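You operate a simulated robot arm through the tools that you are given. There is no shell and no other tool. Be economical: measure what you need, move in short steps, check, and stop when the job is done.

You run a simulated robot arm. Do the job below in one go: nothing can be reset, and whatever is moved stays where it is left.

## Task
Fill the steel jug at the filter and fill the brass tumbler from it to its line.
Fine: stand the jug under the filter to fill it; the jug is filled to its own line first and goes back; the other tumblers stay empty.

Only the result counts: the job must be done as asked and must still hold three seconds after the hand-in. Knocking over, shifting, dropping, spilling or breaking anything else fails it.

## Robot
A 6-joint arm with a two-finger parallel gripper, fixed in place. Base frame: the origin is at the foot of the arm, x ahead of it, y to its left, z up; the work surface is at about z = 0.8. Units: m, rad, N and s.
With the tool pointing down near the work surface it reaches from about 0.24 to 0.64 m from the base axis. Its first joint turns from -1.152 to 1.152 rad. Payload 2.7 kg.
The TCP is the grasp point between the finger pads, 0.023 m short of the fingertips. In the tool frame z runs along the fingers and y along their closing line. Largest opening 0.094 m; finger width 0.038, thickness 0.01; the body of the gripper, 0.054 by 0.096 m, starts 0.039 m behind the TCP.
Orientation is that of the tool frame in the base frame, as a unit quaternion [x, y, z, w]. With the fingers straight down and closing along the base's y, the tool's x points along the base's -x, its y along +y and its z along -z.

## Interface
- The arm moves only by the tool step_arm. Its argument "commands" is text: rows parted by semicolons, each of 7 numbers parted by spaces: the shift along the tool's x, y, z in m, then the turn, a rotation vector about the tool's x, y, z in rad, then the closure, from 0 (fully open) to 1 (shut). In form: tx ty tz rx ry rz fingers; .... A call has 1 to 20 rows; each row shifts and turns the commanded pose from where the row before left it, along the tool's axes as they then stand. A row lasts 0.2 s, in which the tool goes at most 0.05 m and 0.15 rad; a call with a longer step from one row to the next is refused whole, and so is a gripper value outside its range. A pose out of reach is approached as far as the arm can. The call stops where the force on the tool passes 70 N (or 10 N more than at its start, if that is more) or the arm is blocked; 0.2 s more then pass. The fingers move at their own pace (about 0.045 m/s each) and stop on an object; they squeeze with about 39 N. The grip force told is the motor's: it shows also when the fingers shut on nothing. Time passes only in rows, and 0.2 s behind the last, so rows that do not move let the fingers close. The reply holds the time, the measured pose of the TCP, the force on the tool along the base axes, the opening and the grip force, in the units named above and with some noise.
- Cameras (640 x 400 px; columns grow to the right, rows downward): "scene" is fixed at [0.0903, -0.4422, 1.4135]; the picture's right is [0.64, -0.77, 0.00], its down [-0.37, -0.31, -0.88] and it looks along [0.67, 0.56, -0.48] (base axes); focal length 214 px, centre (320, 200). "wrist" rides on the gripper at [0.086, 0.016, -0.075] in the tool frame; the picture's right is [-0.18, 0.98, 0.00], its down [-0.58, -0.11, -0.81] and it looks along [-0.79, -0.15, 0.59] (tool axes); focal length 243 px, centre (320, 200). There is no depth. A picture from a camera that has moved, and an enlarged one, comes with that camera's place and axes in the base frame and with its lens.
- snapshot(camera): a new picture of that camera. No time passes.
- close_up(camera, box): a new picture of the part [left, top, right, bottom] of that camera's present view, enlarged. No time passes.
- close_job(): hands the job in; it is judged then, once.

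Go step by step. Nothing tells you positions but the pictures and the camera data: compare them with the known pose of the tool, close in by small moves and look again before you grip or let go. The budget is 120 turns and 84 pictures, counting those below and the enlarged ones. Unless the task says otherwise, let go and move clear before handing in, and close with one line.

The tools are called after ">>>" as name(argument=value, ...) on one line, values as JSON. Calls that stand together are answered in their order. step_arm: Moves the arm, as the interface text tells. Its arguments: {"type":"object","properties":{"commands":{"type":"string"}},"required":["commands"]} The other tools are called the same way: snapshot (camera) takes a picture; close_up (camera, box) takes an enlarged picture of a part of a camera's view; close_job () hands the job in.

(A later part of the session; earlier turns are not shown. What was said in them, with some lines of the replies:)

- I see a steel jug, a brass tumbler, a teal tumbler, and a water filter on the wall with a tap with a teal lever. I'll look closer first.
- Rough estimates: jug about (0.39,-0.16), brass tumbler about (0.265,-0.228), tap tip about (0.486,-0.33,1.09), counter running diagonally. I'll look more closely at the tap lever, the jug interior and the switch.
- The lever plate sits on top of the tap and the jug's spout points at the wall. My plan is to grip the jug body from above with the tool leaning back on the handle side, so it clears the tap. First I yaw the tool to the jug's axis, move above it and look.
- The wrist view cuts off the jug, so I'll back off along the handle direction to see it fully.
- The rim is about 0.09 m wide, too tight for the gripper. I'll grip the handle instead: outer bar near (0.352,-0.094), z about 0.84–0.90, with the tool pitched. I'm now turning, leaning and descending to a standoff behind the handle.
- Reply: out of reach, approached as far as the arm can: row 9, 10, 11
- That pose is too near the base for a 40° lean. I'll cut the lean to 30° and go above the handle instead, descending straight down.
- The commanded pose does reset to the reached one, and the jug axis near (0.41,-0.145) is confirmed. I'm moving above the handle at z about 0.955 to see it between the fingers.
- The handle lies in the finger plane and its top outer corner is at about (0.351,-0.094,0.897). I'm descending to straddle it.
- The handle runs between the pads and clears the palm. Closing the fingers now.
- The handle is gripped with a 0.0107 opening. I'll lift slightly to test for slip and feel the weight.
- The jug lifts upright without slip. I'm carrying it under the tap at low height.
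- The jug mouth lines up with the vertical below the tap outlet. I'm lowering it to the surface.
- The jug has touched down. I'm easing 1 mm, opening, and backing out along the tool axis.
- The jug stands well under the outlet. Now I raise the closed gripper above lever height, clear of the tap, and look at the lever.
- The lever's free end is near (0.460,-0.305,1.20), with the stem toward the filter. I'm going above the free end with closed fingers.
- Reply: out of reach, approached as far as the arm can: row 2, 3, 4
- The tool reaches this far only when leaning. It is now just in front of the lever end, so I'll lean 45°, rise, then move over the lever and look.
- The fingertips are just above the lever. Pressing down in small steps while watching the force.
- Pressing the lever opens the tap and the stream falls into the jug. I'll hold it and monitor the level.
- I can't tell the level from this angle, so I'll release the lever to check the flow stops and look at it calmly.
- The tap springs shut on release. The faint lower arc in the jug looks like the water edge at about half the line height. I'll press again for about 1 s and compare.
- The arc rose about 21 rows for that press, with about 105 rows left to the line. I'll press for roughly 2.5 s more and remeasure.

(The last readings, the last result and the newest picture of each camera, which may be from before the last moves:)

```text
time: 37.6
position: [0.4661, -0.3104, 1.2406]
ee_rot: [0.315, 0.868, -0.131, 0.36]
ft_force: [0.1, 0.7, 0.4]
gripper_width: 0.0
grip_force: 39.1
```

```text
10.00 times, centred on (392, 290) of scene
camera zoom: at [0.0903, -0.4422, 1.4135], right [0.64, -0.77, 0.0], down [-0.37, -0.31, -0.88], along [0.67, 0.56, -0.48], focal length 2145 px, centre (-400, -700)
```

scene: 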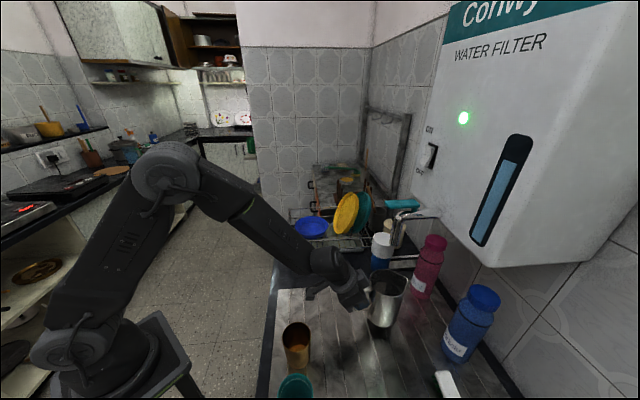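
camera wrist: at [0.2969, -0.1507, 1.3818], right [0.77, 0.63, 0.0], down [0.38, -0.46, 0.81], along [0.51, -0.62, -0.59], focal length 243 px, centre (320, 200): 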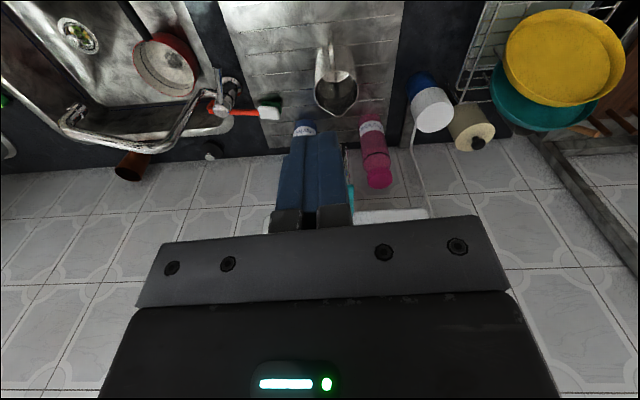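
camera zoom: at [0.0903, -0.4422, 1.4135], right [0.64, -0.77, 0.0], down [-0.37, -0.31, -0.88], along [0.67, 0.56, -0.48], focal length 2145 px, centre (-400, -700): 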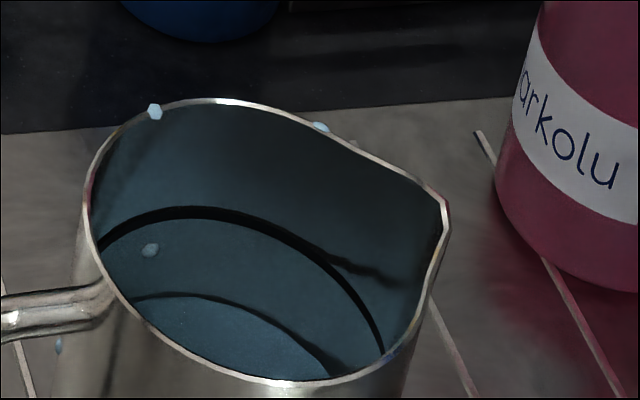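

It rose about 29 rows in 2.2 s (13 rows/s), with about 80 rows to go. Pressing roughly 4 s more.

>>> step_arm(commands="0.0106 0 0.0106 0 0 0 1; 0.0035 0 0.0035 0 0 0 1; 0 0 0 0 0 0 1; 0 0 0 0 0 0 1; 0 0 0 0 0 0 1; 0 0 0 0 0 0 1; 0 0 0 0 0 0 1; 0 0 0 0 0 0 1; 0 0 0 0 0 0 1; 0 0 0 0 0 0 1; 0 0 0 0 0 0 1; 0 0 0 0 0 0 1; 0 0 0 0 0 0 1; 0 0 0 0 0 0 1; 0 0 0 0 0 0 1; 0 0 0 0 0 0 1; 0 0 0 0 0 0 1; -0.0106 0 -0.0106 0 0 0 1; -0.0035 0 -0.0035 0 0 0 1; 0 0 0 0 0 0 1")

>>> close_up(camera="scene", box=[372, 270, 412, 310])

```text
time: 41.8
position: [0.4647, -0.3093, 1.2411]
ee_rot: [0.316, 0.868, -0.132, 0.361]
ft_force: [-0.4, 0.7, 0.4]
gripper_width: 0.0
grip_force: 39.0
```

```text
10.00 times, centred on (392, 290) of scene
camera zoom: at [0.0903, -0.4422, 1.4135], right [0.64, -0.77, 0.0], down [-0.37, -0.31, -0.88], along [0.67, 0.56, -0.48], focal length 2145 px, centre (-400, -700)
```

zoom: 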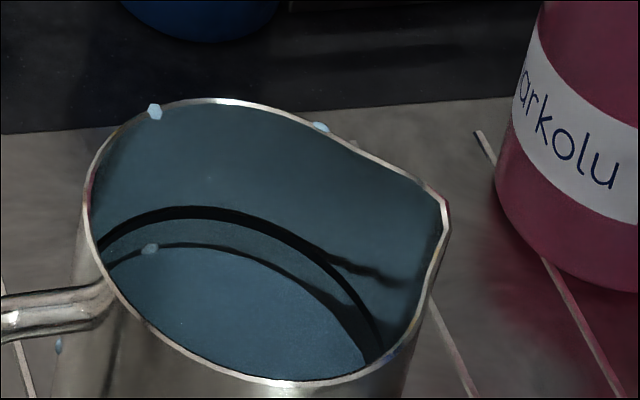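

About 32 rows to go at about 16 rows/s. Pressing with 8 hold rows.

>>> step_arm(commands="0.0106 0 0.0106 0 0 0 1; 0.0035 0 0.0035 0 0 0 1; 0 0 0 0 0 0 1; 0 0 0 0 0 0 1; 0 0 0 0 0 0 1; 0 0 0 0 0 0 1; 0 0 0 0 0 0 1; 0 0 0 0 0 0 1; 0 0 0 0 0 0 1; 0 0 0 0 0 0 1; -0.0106 0 -0.0106 0 0 0 1; -0.0035 0 -0.0035 0 0 0 1; 0 0 0 0 0 0 1")

>>> close_up(camera="scene", box=[372, 270, 412, 310])

```text
time: 44.6
position: [0.465, -0.3108, 1.2407]
ee_rot: [0.315, 0.868, -0.132, 0.36]
ft_force: [0.1, -0.3, -0.6]
gripper_width: 0.0001
grip_force: 39.0
```

```text
10.00 times, centred on (392, 290) of scene
camera zoom: at [0.0903, -0.4422, 1.4135], right [0.64, -0.77, 0.0], down [-0.37, -0.31, -0.88], along [0.67, 0.56, -0.48], focal length 2145 px, centre (-400, -700)
```

zoom: 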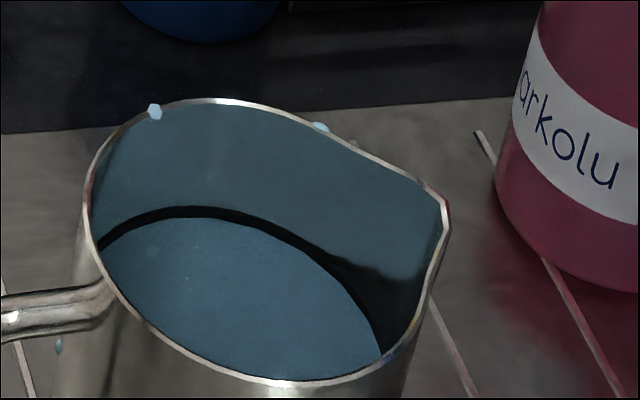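

The water edge now touches the lower border of the line. One short press will bring it to the line's middle.

>>> step_arm(commands="0.0106 0 0.0106 0 0 0 1; 0.0035 0 0.0035 0 0 0 1; 0 0 0 0 0 0 1; -0.0106 0 -0.0106 0 0 0 1; -0.0035 0 -0.0035 0 0 0 1; 0 0 0 0 0 0 1")

>>> close_up(camera="scene", box=[372, 270, 412, 310])

```text
time: 46.0
position: [0.4653, -0.3102, 1.2412]
ee_rot: [0.316, 0.868, -0.132, 0.36]
ft_force: [0.9, -0.6, 0.3]
gripper_width: 0.0
grip_force: 38.4
```

```text
10.00 times, centred on (392, 290) of scene
camera zoom: at [0.0903, -0.4422, 1.4135], right [0.64, -0.77, 0.0], down [-0.37, -0.31, -0.88], along [0.67, 0.56, -0.48], focal length 2145 px, centre (-400, -700)
```

zoom: 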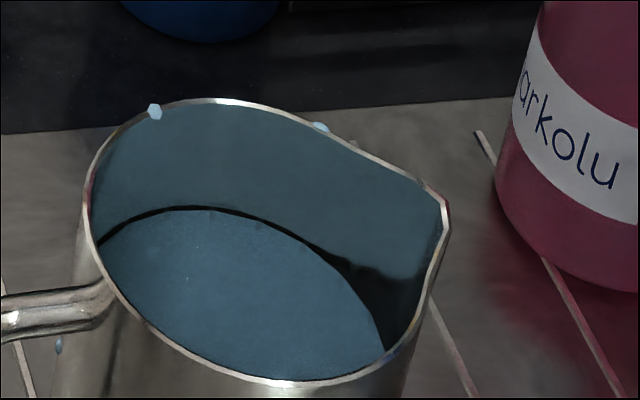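

The jug is at its line. I'm backing off the lever and returning to the standoff behind the handle with the fingers open.

>>> step_arm(commands="-0.014 0 -0.014 0 0 0 1; 0.0283 0 -0.0283 0 0 0 1; 0.0283 0 -0.0283 0 0 0 1; 0.0283 0 -0.0283 0 0 0 1; 0 0 0 0 0.131 0 1; 0 0 0 0 0.131 0 0; 0.0173 -0.0003 0.037 0 0 0 0; 0.0173 -0.0003 0.037 0 0 0 0; 0.0173 -0.0003 0.037 0 0 0 0; 0.0173 -0.0003 0.037 0 0 0 0; 0.0173 -0.0003 0.037 0 0 0 0; 0.0173 -0.0003 0.037 0 0 0 0; 0.0173 -0.0003 0.037 0 0 0 0; 0 0 0 0 0 0 0")

>>> snapshot(camera="wrist")

```text
time: 49.0
position: [0.3902, -0.2519, 0.9775]
ee_rot: [0.331, 0.907, -0.089, 0.244]
ft_force: [0.2, -0.3, 0.4]
gripper_width: 0.0937
grip_force: 0.0
```

```text
36 pictures are left
camera wrist: at [0.3131, -0.1674, 0.9976], right [0.75, 0.65, 0.09], down [0.01, -0.15, 0.99], along [0.66, -0.75, -0.12], focal length 243 px, centre (320, 200)
```

wrist: 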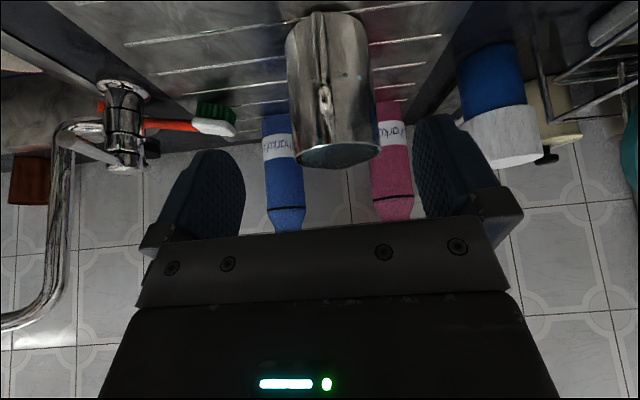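

>>> step_arm(commands="-0.0002 0.0003 0.037 0 0 0 0; -0.0002 0.0003 0.037 0 0 0 0; -0.0004 0.0006 0.0373 0 0 0 0; 0 0 0 0 0 0 0; 0 0 0 0 0 0 1; 0 0 0 0 0 0 1; 0 0 0 0 0 0 1; 0 0 0 0 0 0 1; 0 0 0 0 0 0 1; 0 0 0 0 0 0 1; 0 0 0 0 0 0 1")

>>> close_up(camera="scene", box=[330, 240, 430, 340])

```text
time: 51.4
position: [0.4341, -0.2856, 0.8798]
ee_rot: [0.33, 0.908, -0.089, 0.243]
ft_force: [0.3, -0.4, 1.4]
gripper_width: 0.0105
grip_force: 38.8
```

```text
4.00 times, centred on (380, 290) of scene
camera zoom: at [0.0903, -0.4421, 1.4135], right [0.64, -0.77, 0.0], down [-0.37, -0.31, -0.88], along [0.67, 0.56, -0.48], focal length 858 px, centre (80, -160)
```

zoom: 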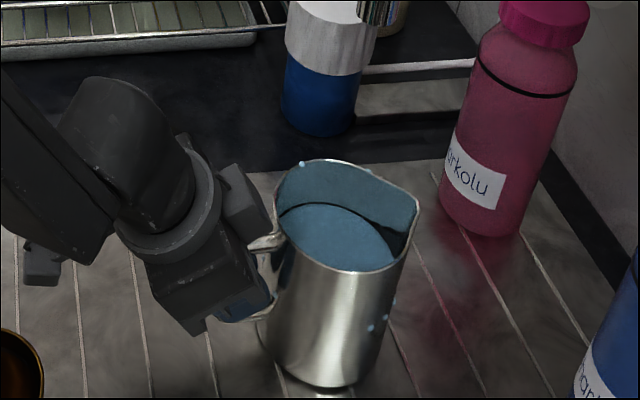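

Regripped. I'm lifting slowly to check that the full jug stays level in the grip.

>>> step_arm(commands="-0.0025 0 -0.0043 0 0 0 1; -0.0025 0 -0.0043 0 0 0 1; -0.0025 0 -0.0043 0 0 0 1; -0.0025 0 -0.0043 0 0 0 1; -0.0025 0 -0.0043 0 0 0 1; -0.0025 0 -0.0043 0 0 0 1; 0 0 0 0 0 0 1; 0 0 0 0 0 0 1; 0 0 0 0 0 0 1")

>>> close_up(camera="scene", box=[330, 240, 430, 340])

```text
time: 53.4
position: [0.4346, -0.2878, 0.9099]
ee_rot: [0.33, 0.908, -0.089, 0.244]
ft_force: [0.7, -0.7, -5.9]
gripper_width: 0.0107
grip_force: 38.9
```

```text
4.00 times, centred on (380, 290) of scene
camera zoom: at [0.0903, -0.4422, 1.4135], right [0.64, -0.77, 0.0], down [-0.37, -0.31, -0.88], along [0.67, 0.56, -0.48], focal length 858 px, centre (80, -160)
```

zoom: 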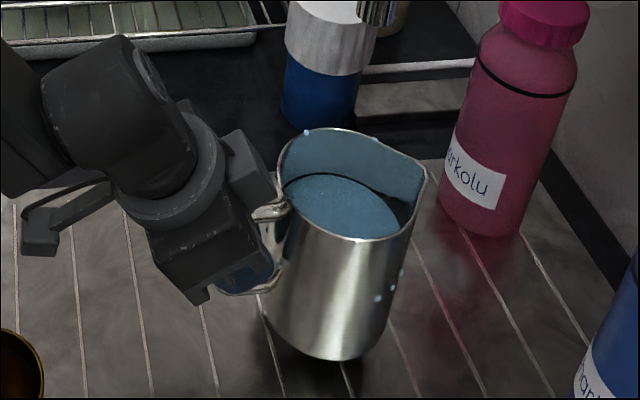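

The full jug hangs level (about 6 N). I refined the brass tumbler to about (0.273,-0.214) with its rim near z 0.888. Now I'm moving back and up, clear of the tap.

>>> step_arm(commands="-0.01 0 -0.0173 0 0 0 1; -0.01 0 -0.0173 0 0 0 1; 0.0134 0.0083 -0.0232 0 0 0 1; 0.0134 0.0083 -0.0232 0 0 0 1; 0.0134 0.0083 -0.0232 0 0 0 1; 0.0134 0.0083 -0.0232 0 0 0 1; 0.0134 0.0083 -0.0232 0 0 0 1; 0.0134 0.0083 -0.0232 0 0 0 1; 0 0 0 0 0 0 1; 0 0 0 0 0 0 1")

>>> close_up(camera="scene", box=[240, 200, 440, 380])

```text
time: 55.6
position: [0.3605, -0.1583, 1.0298]
ee_rot: [0.33, 0.907, -0.091, 0.244]
ft_force: [0.1, -0.4, -5.5]
gripper_width: 0.0105
grip_force: 39.3
```

```text
2.22 times, centred on (340, 290) of scene
camera zoom: at [0.0903, -0.4422, 1.4135], right [0.64, -0.77, 0.0], down [-0.37, -0.31, -0.88], along [0.67, 0.56, -0.48], focal length 477 px, centre (276, 0)
```

zoom: 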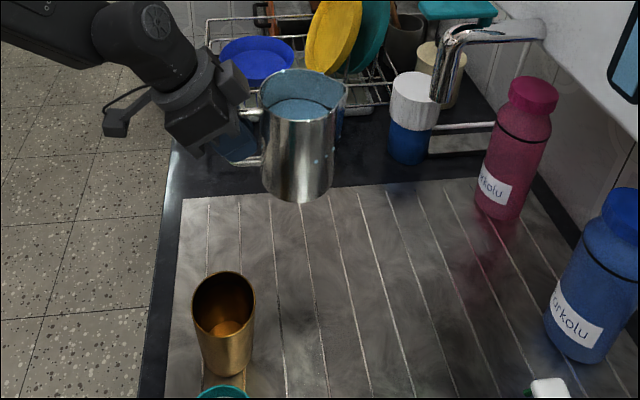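

Everything is clean. I'm yawing the upright jug so the spout points toward -110°, keeping it level.

>>> step_arm(commands="0 0 0 0.051 0 0.0882 1; 0 0 0 0.051 0 0.0882 1; 0 0 0 0.051 0 0.0882 1; 0 0 0 0.051 0 0.0882 1; 0 0 0 0.051 0 0.0882 1; 0 0 0 0.051 0 0.0882 1; 0 0 0 0.051 0 0.0882 1; 0 0 0 0.051 0 0.0882 1; 0 0 0 0.051 0 0.0882 1; 0 0 0 0.051 0 0.0882 1; 0 0 0 0.051 0 0.0882 1; 0 0 0 0.051 0 0.0882 1; 0 0 0 0 0 0 1")

>>> snapshot(camera="scene")

>>> snapshot(camera="wrist")

```text
time: 58.4
position: [0.3597, -0.1587, 1.03]
ee_rot: [0.791, 0.553, -0.214, 0.149]
ft_force: [0.5, 0.2, -6.1]
gripper_width: 0.0105
grip_force: 38.8
```

```text
32 pictures are left
```

scene: 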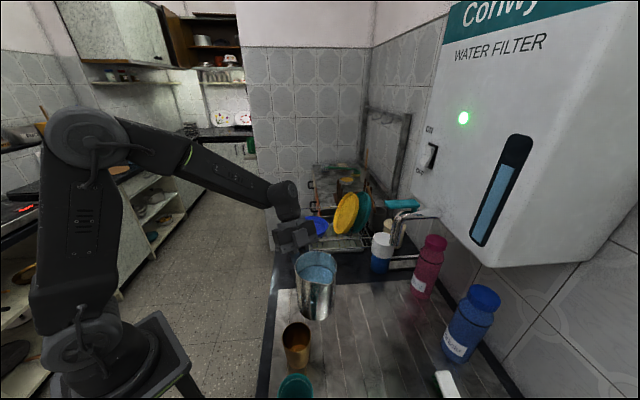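

```text
31 pictures are left
camera wrist: at [0.4127, -0.0592, 1.0499], right [0.87, -0.49, 0.09], down [-0.14, -0.06, 0.99], along [-0.48, -0.87, -0.11], focal length 243 px, centre (320, 200)
```

wrist: 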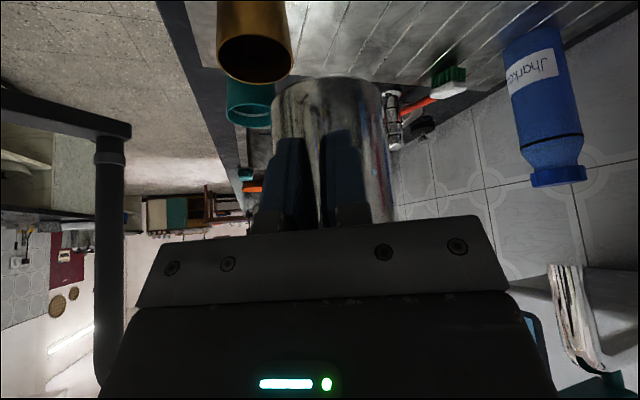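

Yaw is right (-110°) and the brass tumbler is confirmed near (0.271,-0.216). I'm moving the spout over it, still upright and high, then tilting 25°, short of flow.

>>> step_arm(commands="0.0144 -0.0213 -0.0083 0 0 0 1; 0.0144 -0.0213 -0.0083 0 0 0 1; 0.0144 -0.0213 -0.0083 0 0 0 1; 0 0 0 0 0 0 1; 0 0 0 0 0.1 0 1; 0 0 0 0 0.1 0 1; 0 0 0 0 0.1 0 1; 0 0 0 0 0 0 1")

>>> snapshot(camera="scene")

>>> snapshot(camera="wrist")

```text
time: 60.2
position: [0.3172, -0.0886, 1.0284]
ee_rot: [0.814, 0.57, -0.092, 0.065]
ft_force: [-0.3, -0.2, -6.0]
gripper_width: 0.0103
grip_force: 38.8
```

```text
30 pictures are left
```

scene: 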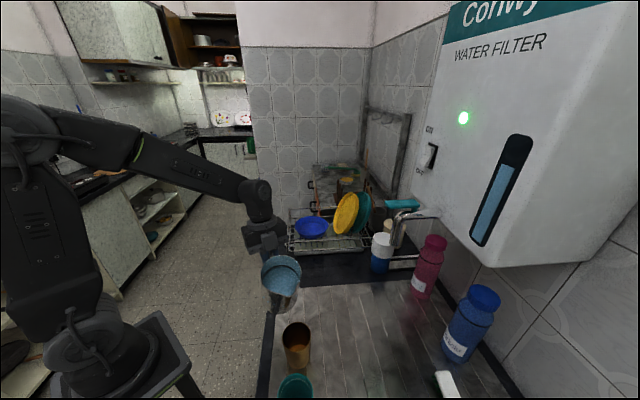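

```text
29 pictures are left
camera wrist: at [0.3658, -0.0004, 1.0816], right [0.86, -0.5, 0.04], down [-0.23, -0.33, 0.92], along [-0.45, -0.8, -0.4], focal length 243 px, centre (320, 200)
```

wrist: 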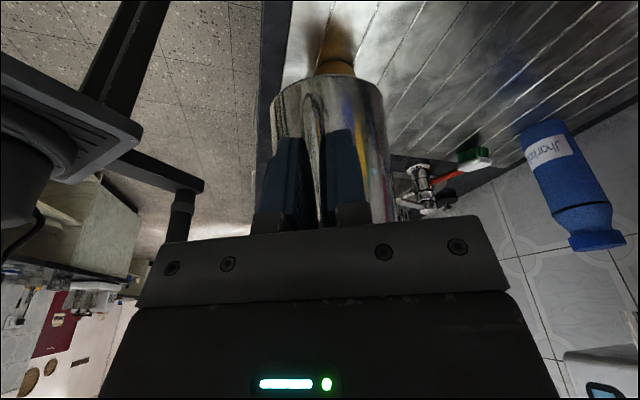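

>>> close_up(camera="scene", box=[240, 240, 340, 380])

```text
2.86 times, centred on (290, 310) of scene
camera zoom: at [0.0903, -0.4422, 1.4135], right [0.64, -0.77, 0.0], down [-0.37, -0.31, -0.88], along [0.67, 0.56, -0.48], focal length 613 px, centre (406, -114)
```

zoom: 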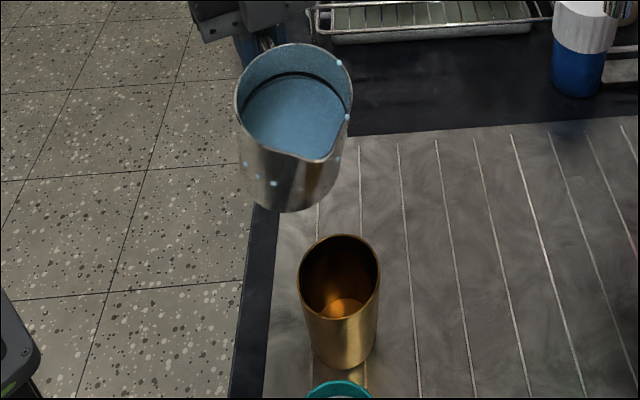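

The spout projects where predicted, right over the brass tumbler. I'll find the tumbler's line before pouring.

>>> close_up(camera="scene", box=[280, 318, 316, 354])

```text
11.11 times, centred on (298, 336) of scene
camera zoom: at [0.0903, -0.4422, 1.4135], right [0.64, -0.77, 0.0], down [-0.37, -0.31, -0.88], along [0.67, 0.56, -0.48], focal length 2383 px, centre (564, -1311)
```

zoom: 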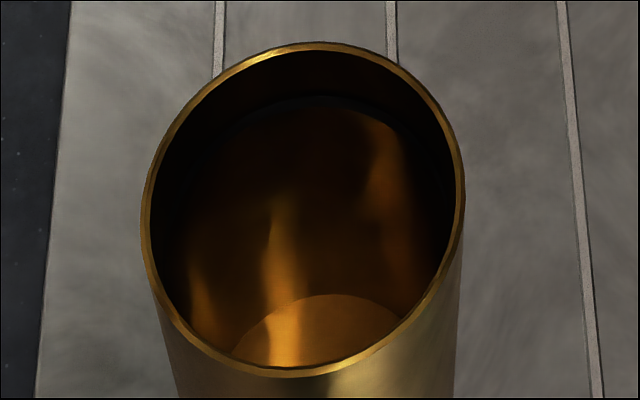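

The line shows as a faint dark ring about 2 cm below the rim. I tilt to 30° first, then lower so the spout sits about 4 cm above the rim.

>>> step_arm(commands="0 0 0 0 0.1117 0 1; 0 0 0 0 0.1117 0 1; -0.0015 0 0.035 0 0 0 1; -0.0015 0 0.033 0 0 0 1; 0 0 0 0 0 0 1")

>>> close_up(camera="scene", box=[240, 260, 340, 380])

```text
time: 61.4
position: [0.3152, -0.0917, 0.9608]
ee_rot: [0.819, 0.574, -0.001, 0.0]
ft_force: [0.3, -0.5, -6.2]
gripper_width: 0.0106
grip_force: 39.4
```

```text
3.33 times, centred on (290, 320) of scene
camera zoom: at [0.0903, -0.4422, 1.4135], right [0.64, -0.77, 0.0], down [-0.37, -0.31, -0.88], along [0.67, 0.56, -0.48], focal length 715 px, centre (420, -200)
```

zoom: 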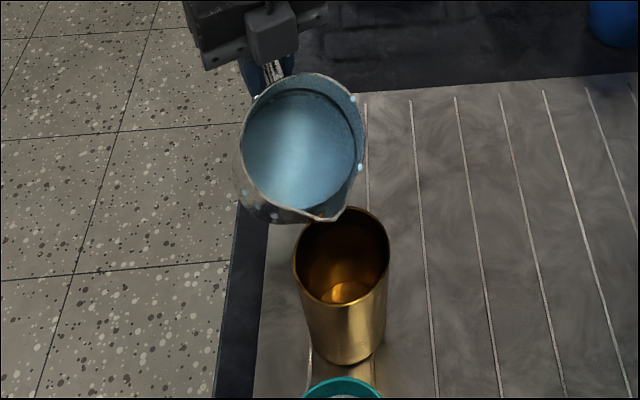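

Near the onset now. I'll tilt around the fixed spout point by 6° more and watch.

>>> step_arm(commands="-0.0015 0 -0.0065 0 0.0524 0 1; -0.0015 0 -0.0065 0 0.0524 0 1; 0 0 0 0 0 0 1; 0 0 0 0 0 0 1")

>>> close_up(camera="scene", box=[260, 280, 330, 360])

```text
time: 62.4
position: [0.3168, -0.095, 0.9744]
ee_rot: [0.818, 0.573, 0.042, -0.029]
ft_force: [0.3, 0.3, -6.5]
gripper_width: 0.0106
grip_force: 38.9
```

```text
5.00 times, centred on (295, 320) of scene
camera zoom: at [0.0903, -0.4422, 1.4135], right [0.64, -0.77, 0.0], down [-0.37, -0.31, -0.88], along [0.67, 0.56, -0.48], focal length 1072 px, centre (445, -400)
```

zoom: 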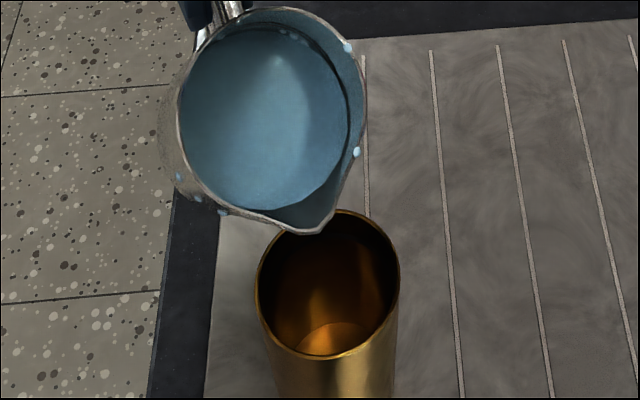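

>>> step_arm(commands="-0.0012 0 -0.0054 0 0.0436 0 1; -0.0012 0 -0.0054 0 0.0436 0 1; 0 0 0 0 0 0 1; 0 0 0 0 0 0 1")

>>> close_up(camera="scene", box=[260, 280, 330, 360])

```text
time: 63.4
position: [0.3138, -0.0977, 0.985]
ee_rot: [0.816, 0.571, 0.078, -0.054]
ft_force: [0.4, -0.1, -6.4]
gripper_width: 0.0109
grip_force: 39.4
```

```text
5.00 times, centred on (295, 320) of scene
camera zoom: at [0.0903, -0.4422, 1.4135], right [0.64, -0.77, 0.0], down [-0.37, -0.31, -0.88], along [0.67, 0.56, -0.48], focal length 1072 px, centre (445, -400)
```

zoom: 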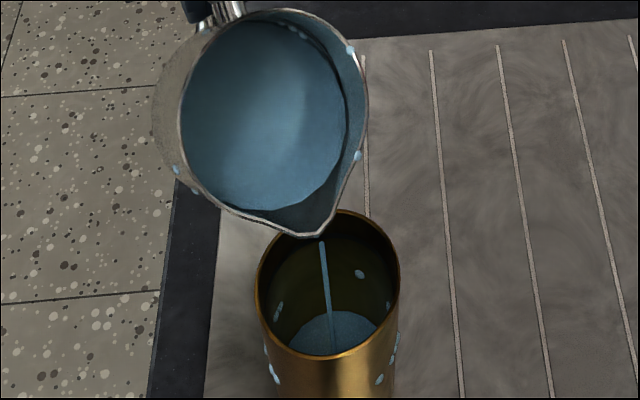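

The stream falls cleanly inside the tumbler. I'll continue tilting gently.

>>> step_arm(commands="0 0 0 0 0 0 1; -0.001 0 -0.0044 0 0.035 0 1; 0 0 0 0 0 0 1; 0 0 0 0 0 0 1; -0.001 0 -0.0044 0 0.035 0 1; 0 0 0 0 0 0 1; 0 0 0 0 0 0 1")

>>> close_up(camera="scene", box=[260, 280, 330, 360])

```text
time: 65.0
position: [0.3118, -0.1015, 0.9922]
ee_rot: [0.812, 0.569, 0.107, -0.075]
ft_force: [0.3, 0.2, -5.0]
gripper_width: 0.0105
grip_force: 38.9
```

```text
5.00 times, centred on (295, 320) of scene
camera zoom: at [0.0903, -0.4422, 1.4135], right [0.64, -0.77, 0.0], down [-0.37, -0.31, -0.88], along [0.67, 0.56, -0.48], focal length 1072 px, centre (445, -400)
```

zoom: 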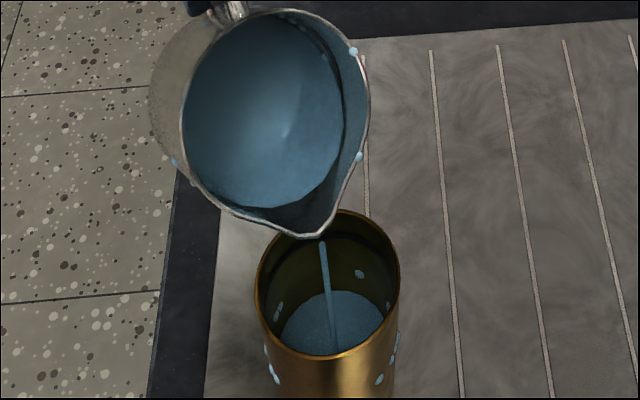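

The level is rising: its far edge is at row ~292, with the line at ~235. I'll continue the same way.

>>> step_arm(commands="-0.001 0 -0.0044 0 0.035 0 1; 0 0 0 0 0 0 1; 0 0 0 0 0 0 1; -0.001 0 -0.0044 0 0.035 0 1; 0 0 0 0 0 0 1; 0 0 0 0 0 0 1")

>>> close_up(camera="scene", box=[260, 280, 330, 360])

```text
time: 66.4
position: [0.3115, -0.1074, 0.9998]
ee_rot: [0.808, 0.565, 0.135, -0.094]
ft_force: [0.7, -0.1, -5.0]
gripper_width: 0.0108
grip_force: 39.0
```

```text
5.00 times, centred on (295, 320) of scene
camera zoom: at [0.0903, -0.4422, 1.4135], right [0.64, -0.77, 0.0], down [-0.37, -0.31, -0.88], along [0.67, 0.56, -0.48], focal length 1072 px, centre (445, -400)
```

zoom: 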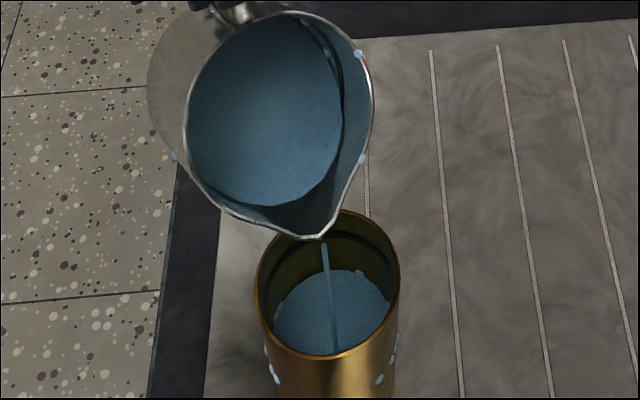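

>>> step_arm(commands="-0.001 0 -0.0044 0 0.035 0 1; 0 0 0 0 0 0 1; 0 0 0 0 0 0 1; -0.0005 0 -0.0022 0 0.0175 0 1; 0 0 0 0 0 0 1")

>>> close_up(camera="scene", box=[280, 318, 316, 354])

```text
time: 67.6
position: [0.3104, -0.1106, 1.0067]
ee_rot: [0.804, 0.563, 0.156, -0.109]
ft_force: [0.0, -0.5, -4.6]
gripper_width: 0.0106
grip_force: 39.1
```

```text
11.11 times, centred on (298, 336) of scene
camera zoom: at [0.0903, -0.4422, 1.4135], right [0.64, -0.77, 0.0], down [-0.37, -0.31, -0.88], along [0.67, 0.56, -0.48], focal length 2383 px, centre (564, -1311)
```

zoom: 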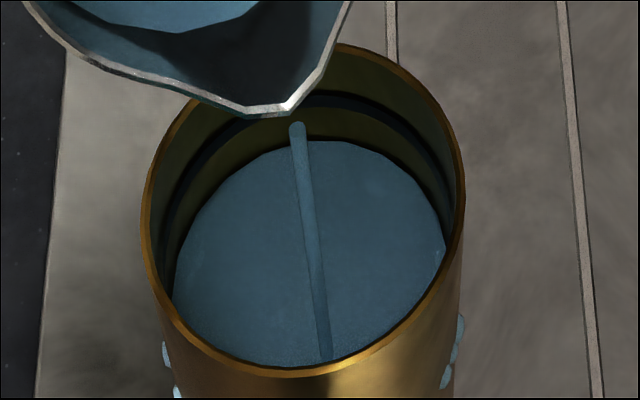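

The line ring is clear now at row ~100 and the water edge is at ~140. Holding the tilt briefly to let it run.

>>> step_arm(commands="-0.0005 0 -0.0022 0 0.0175 0 1; 0 0 0 0 0 0 1")

>>> close_up(camera="scene", box=[280, 318, 316, 354])

```text
time: 68.2
position: [0.311, -0.1108, 1.0086]
ee_rot: [0.803, 0.562, 0.164, -0.114]
ft_force: [-0.4, 0.2, -3.8]
gripper_width: 0.0107
grip_force: 39.0
```

```text
11.11 times, centred on (298, 336) of scene
camera zoom: at [0.0903, -0.4422, 1.4135], right [0.64, -0.77, 0.0], down [-0.37, -0.31, -0.88], along [0.67, 0.56, -0.48], focal length 2383 px, centre (564, -1311)
```

zoom: 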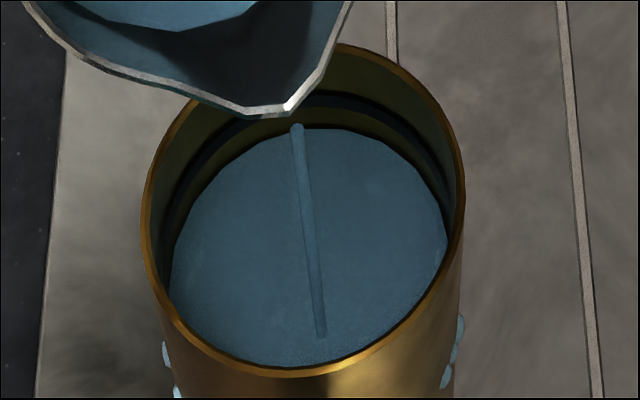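

>>> step_arm(commands="-0.0005 0 -0.0022 0 0.0175 0 1; 0 0 0 0 0 0 1; 0 0 0 0 0 0 1")

>>> close_up(camera="scene", box=[280, 318, 316, 354])

```text
time: 69.0
position: [0.3081, -0.1131, 1.0096]
ee_rot: [0.802, 0.561, 0.169, -0.118]
ft_force: [0.3, 0.2, -4.1]
gripper_width: 0.0106
grip_force: 39.5
```

```text
11.11 times, centred on (298, 336) of scene
camera zoom: at [0.0903, -0.4422, 1.4135], right [0.64, -0.77, 0.0], down [-0.37, -0.31, -0.88], along [0.67, 0.56, -0.48], focal length 2383 px, centre (564, -1311)
```

zoom: 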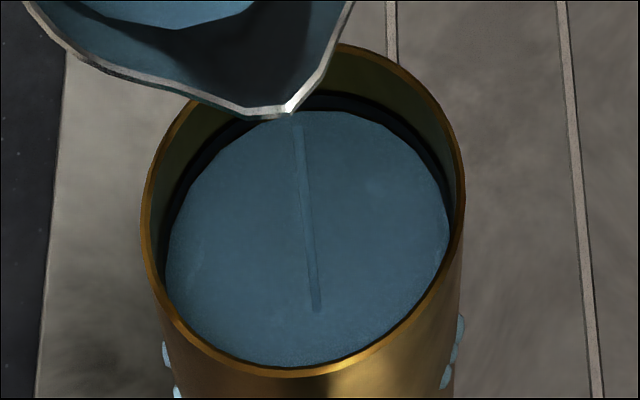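

The water is at the lower border of the line. I'm tilting back now; the tail should bring it to the line's middle.

>>> step_arm(commands="0.0028 0 0.0125 0 -0.1 0 1; 0.0028 0 0.0125 0 -0.1 0 1; 0.0028 0 0.0125 0 -0.1 0 1; 0 0 0 0 0 0 1; 0 0 0 0 0 0 1")

>>> close_up(camera="scene", box=[280, 318, 316, 354])

```text
time: 70.2
position: [0.3164, -0.0947, 0.9756]
ee_rot: [0.818, 0.573, 0.049, -0.034]
ft_force: [-0.4, -0.6, -3.9]
gripper_width: 0.0104
grip_force: 39.1
```

```text
11.11 times, centred on (298, 336) of scene
camera zoom: at [0.0903, -0.4422, 1.4135], right [0.64, -0.77, 0.0], down [-0.37, -0.31, -0.88], along [0.67, 0.56, -0.48], focal length 2383 px, centre (564, -1311)
```

zoom: 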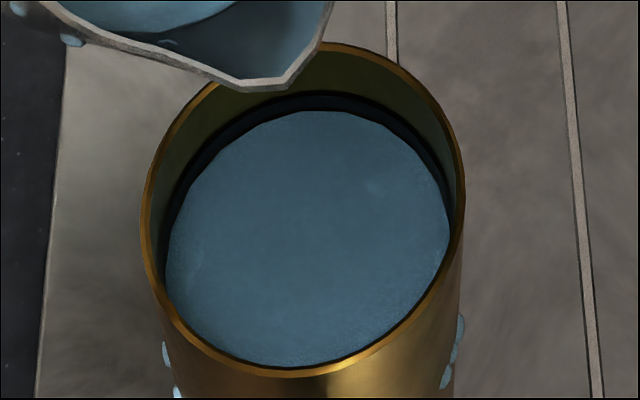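

The flow stopped at the lower border of the line. A short top-up dip will reach the line's middle.

>>> step_arm(commands="-0.0028 0 -0.0125 0 0.1 0 1; -0.0028 0 -0.0125 0 0.1 0 1; -0.0028 0 -0.0125 0 0.1 0 1; -0.0005 0 -0.0022 0 0.0175 0 1; 0.0028 0 0.0125 0 -0.1 0 1; 0.0028 0 0.0125 0 -0.1 0 1; 0.0028 0 0.0125 0 -0.1 0 1; 0 0 0 0 0 0 1; 0 0 0 0 0 0 1")

>>> close_up(camera="scene", box=[280, 318, 316, 354])

```text
time: 72.2
position: [0.3169, -0.0925, 0.9813]
ee_rot: [0.817, 0.573, 0.055, -0.038]
ft_force: [0.7, 0.0, -3.4]
gripper_width: 0.0106
grip_force: 38.8
```

```text
11.11 times, centred on (298, 336) of scene
camera zoom: at [0.0903, -0.4422, 1.4135], right [0.64, -0.77, 0.0], down [-0.37, -0.31, -0.88], along [0.67, 0.56, -0.48], focal length 2383 px, centre (564, -1311)
```

zoom: 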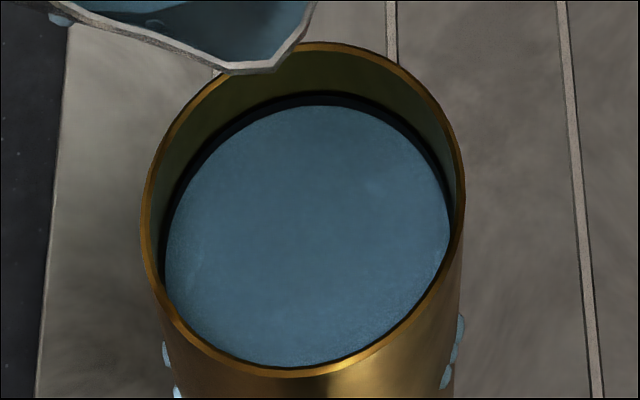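

The tumbler's water is now within its line band. I'm raising the jug, setting it upright, and moving away.

>>> step_arm(commands="0.0049 0 -0.0347 0 0 0 1; 0.0049 0 -0.0347 0 0 0 1; 0 0 0 0 -0.1105 0 1; 0 0 0 0 -0.1105 0 1; 0 0 0 0 -0.1105 0 1; 0 0 0 0 -0.1105 0 1; 0 0 0 0 -0.1105 0 1; 0 0 0 0 -0.1105 0 1; -0.0144 0.0213 0.0083 0 0 0 1; -0.0144 0.0213 0.0083 0 0 0 1; -0.0144 0.0213 0.0083 0 0 0 1; 0 0 0 0 0 0 1")

>>> snapshot(camera="scene")

```text
time: 74.8
position: [0.3592, -0.1599, 1.0511]
ee_rot: [0.791, 0.554, -0.213, 0.149]
ft_force: [0.1, 0.0, -4.0]
gripper_width: 0.0108
grip_force: 38.7
```

```text
16 pictures are left
```

scene: 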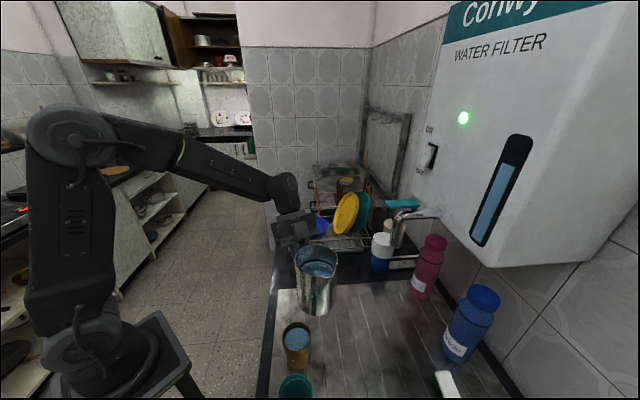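

Upright again. I'm yawing back and moving over the jug's original spot.

>>> step_arm(commands="0 0 0 -0.051 0 -0.0882 1; 0 0 0 -0.051 0 -0.0882 1; 0 0 0 -0.051 0 -0.0882 1; 0 0 0 -0.051 0 -0.0882 1; 0 0 0 -0.051 0 -0.0882 1; 0 0 0 -0.051 0 -0.0882 1; 0 0 0 -0.051 0 -0.0882 1; 0 0 0 -0.051 0 -0.0882 1; 0 0 0 -0.051 0 -0.0882 1; 0 0 0 -0.051 0 -0.0882 1; 0 0 0 -0.051 0 -0.0882 1; 0 0 0 -0.051 0 -0.0882 1; 0.0243 0.012 0.022 0 0 0 1; 0.0243 0.012 0.022 0 0 0 1; 0.0243 0.012 0.022 0 0 0 1; 0.0243 0.012 0.022 0 0 0 1; 0 0 0 0 0 0 1")

>>> close_up(camera="scene", box=[250, 230, 350, 330])

```text
time: 78.4
position: [0.3606, -0.0984, 0.9283]
ee_rot: [0.33, 0.908, -0.089, 0.243]
ft_force: [0.4, 0.0, -3.9]
gripper_width: 0.0108
grip_force: 39.0
```

```text
4.00 times, centred on (300, 280) of scene
camera zoom: at [0.0903, -0.4422, 1.4135], right [0.64, -0.77, 0.0], down [-0.37, -0.31, -0.88], along [0.67, 0.56, -0.48], focal length 858 px, centre (400, -120)
```

zoom: 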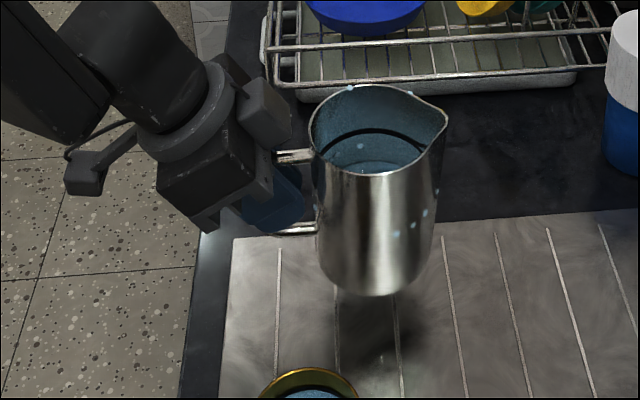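

Compared with the original picture, the jug sits about 5 mm too far toward the wall. I'm shifting it back by that much and lowering.

>>> step_arm(commands="0.0043 0 -0.0025 0 0 0 1; 0.0108 0 0.0186 0 0 0 1; 0.0095 0 0.0165 0 0 0 1; 0 0 0 0 0 0 1; 0.001 0 0.0017 0 0 0 1; 0 0 0 0 0 0 1; 0.0008 0 0.0013 0 0 0 1; 0 0 0 0 0 0 1")

```text
time: 80.2
position: [0.3553, -0.0942, 0.8818]
ee_rot: [0.33, 0.908, -0.09, 0.244]
ft_force: [0.2, 0.9, -4.1]
gripper_width: 0.0107
grip_force: 39.3
```

>>> step_arm(commands="0.0007 0 0.0011 0 0 0 1; 0 0 0 0 0 0 1; 0.0005 0 0.0008 0 0 0 1; 0 0 0 0 0 0 1")

```text
time: 81.2
position: [0.3557, -0.0944, 0.8809]
ee_rot: [0.33, 0.908, -0.09, 0.243]
ft_force: [-0.4, -0.5, -3.7]
gripper_width: 0.0108
grip_force: 39.3
```

>>> step_arm(commands="0.0007 0 0.0011 0 0 0 1; 0 0 0 0 0 0 1; 0.0005 0 0.0008 0 0 0 1; 0 0 0 0 0 0 1")

```text
time: 82.2
position: [0.3568, -0.0933, 0.8799]
ee_rot: [0.33, 0.907, -0.09, 0.245]
ft_force: [-9.2, 3.1, 25.3]
gripper_width: 0.0109
grip_force: 38.7
```

Touched down. I'm easing up, then releasing and backing out.

>>> step_arm(commands="-0.0007 0 -0.0012 0 0 0 1; 0 0 0 0 0 0 1")

>>> close_up(camera="scene", box=[250, 230, 350, 330])

```text
time: 82.8
position: [0.3558, -0.0939, 0.8802]
ee_rot: [0.329, 0.908, -0.089, 0.244]
ft_force: [3.7, -0.8, 4.8]
gripper_width: 0.0106
grip_force: 38.5
```

```text
4.00 times, centred on (300, 280) of scene
camera zoom: at [0.0902, -0.4422, 1.4135], right [0.64, -0.77, 0.0], down [-0.37, -0.31, -0.88], along [0.67, 0.56, -0.48], focal length 858 px, centre (400, -120)
```

zoom: 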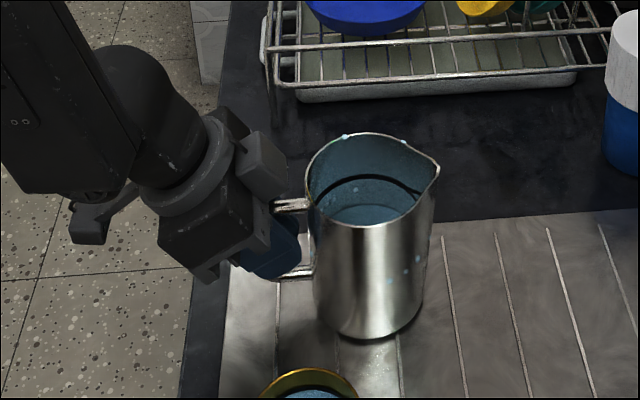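

>>> step_arm(commands="0 0 0 0 0 0 0.85; 0 0 0 0 0 0 0.5; 0 0 0 0 0 0 0; 0 0 0 0 0 0 0; 0 0 0 0 0 0 0; 0 0 0 0 0 0 0; 0 0 0 0 0 0 0; -0.011 0 -0.0225 0 0 0 0; -0.011 0 -0.0225 0 0 0 0; -0.015 0 -0.026 0 0 0 0; -0.02 0 -0.0346 0 0 0 0; -0.02 0 -0.0346 0 0 0 0; -0.02 0 -0.0346 0 0 0 0; 0 0 0 0 0 0 0")

>>> snapshot(camera="scene")

>>> close_up(camera="scene", box=[250, 250, 410, 400])

>>> close_up(camera="scene", box=[280, 318, 316, 354])

```text
time: 85.8
position: [0.3552, -0.0902, 1.0798]
ee_rot: [0.329, 0.908, -0.09, 0.244]
ft_force: [1.0, 0.0, 1.3]
gripper_width: 0.094
grip_force: 0.0
```

```text
13 pictures are left
```

scene: 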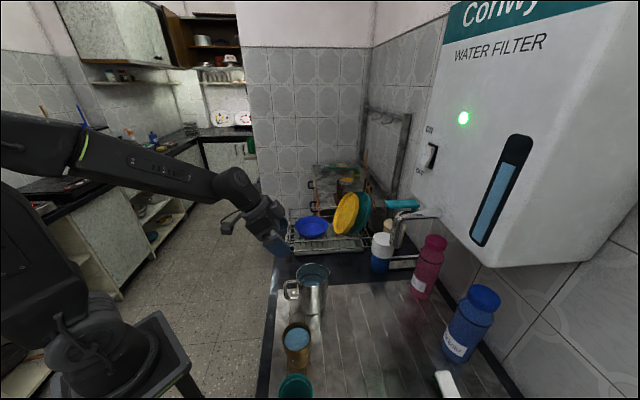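

```text
2.67 times, centred on (330, 325) of scene
camera zoom: at [0.0902, -0.4421, 1.4135], right [0.64, -0.77, 0.0], down [-0.37, -0.31, -0.88], along [0.67, 0.56, -0.48], focal length 572 px, centre (293, -133)
```

zoom: 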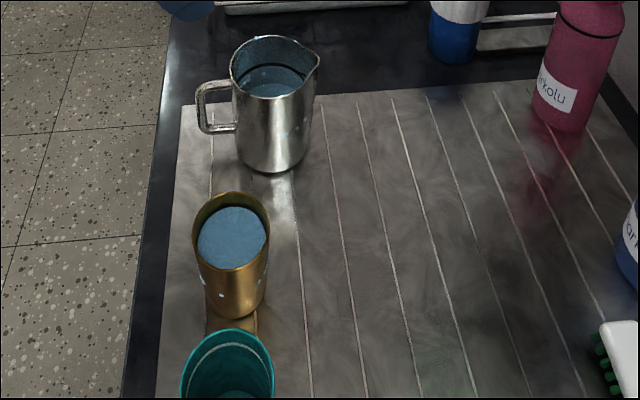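

```text
11.11 times, centred on (298, 336) of scene
camera zoom: at [0.0902, -0.4421, 1.4135], right [0.64, -0.77, 0.0], down [-0.37, -0.31, -0.88], along [0.67, 0.56, -0.48], focal length 2383 px, centre (564, -1311)
```

zoom: 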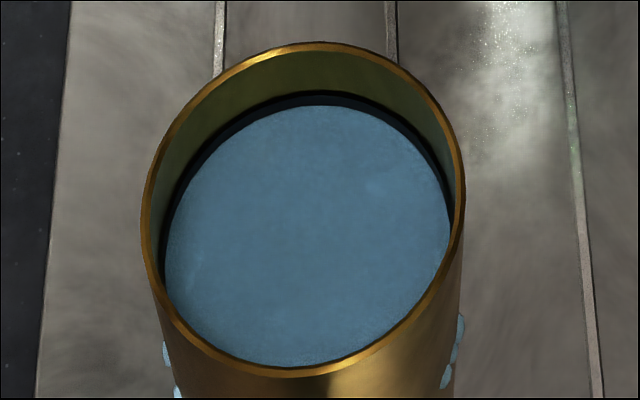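

The jug is back in its original place, the brass tumbler is filled to its line, the teal one is empty, and the arm is clear. Handing in.

>>> close_job()

```text
The job is handed in.
```

I filled the steel jug to its line at the filter, poured the brass tumbler up to its line, and put the jug back within a few millimetres of where it stood. The teal tumbler, the only other one I could see, is still empty. A few water beads show on the outside of the jug and the tumbler, but I saw no water on the counter.
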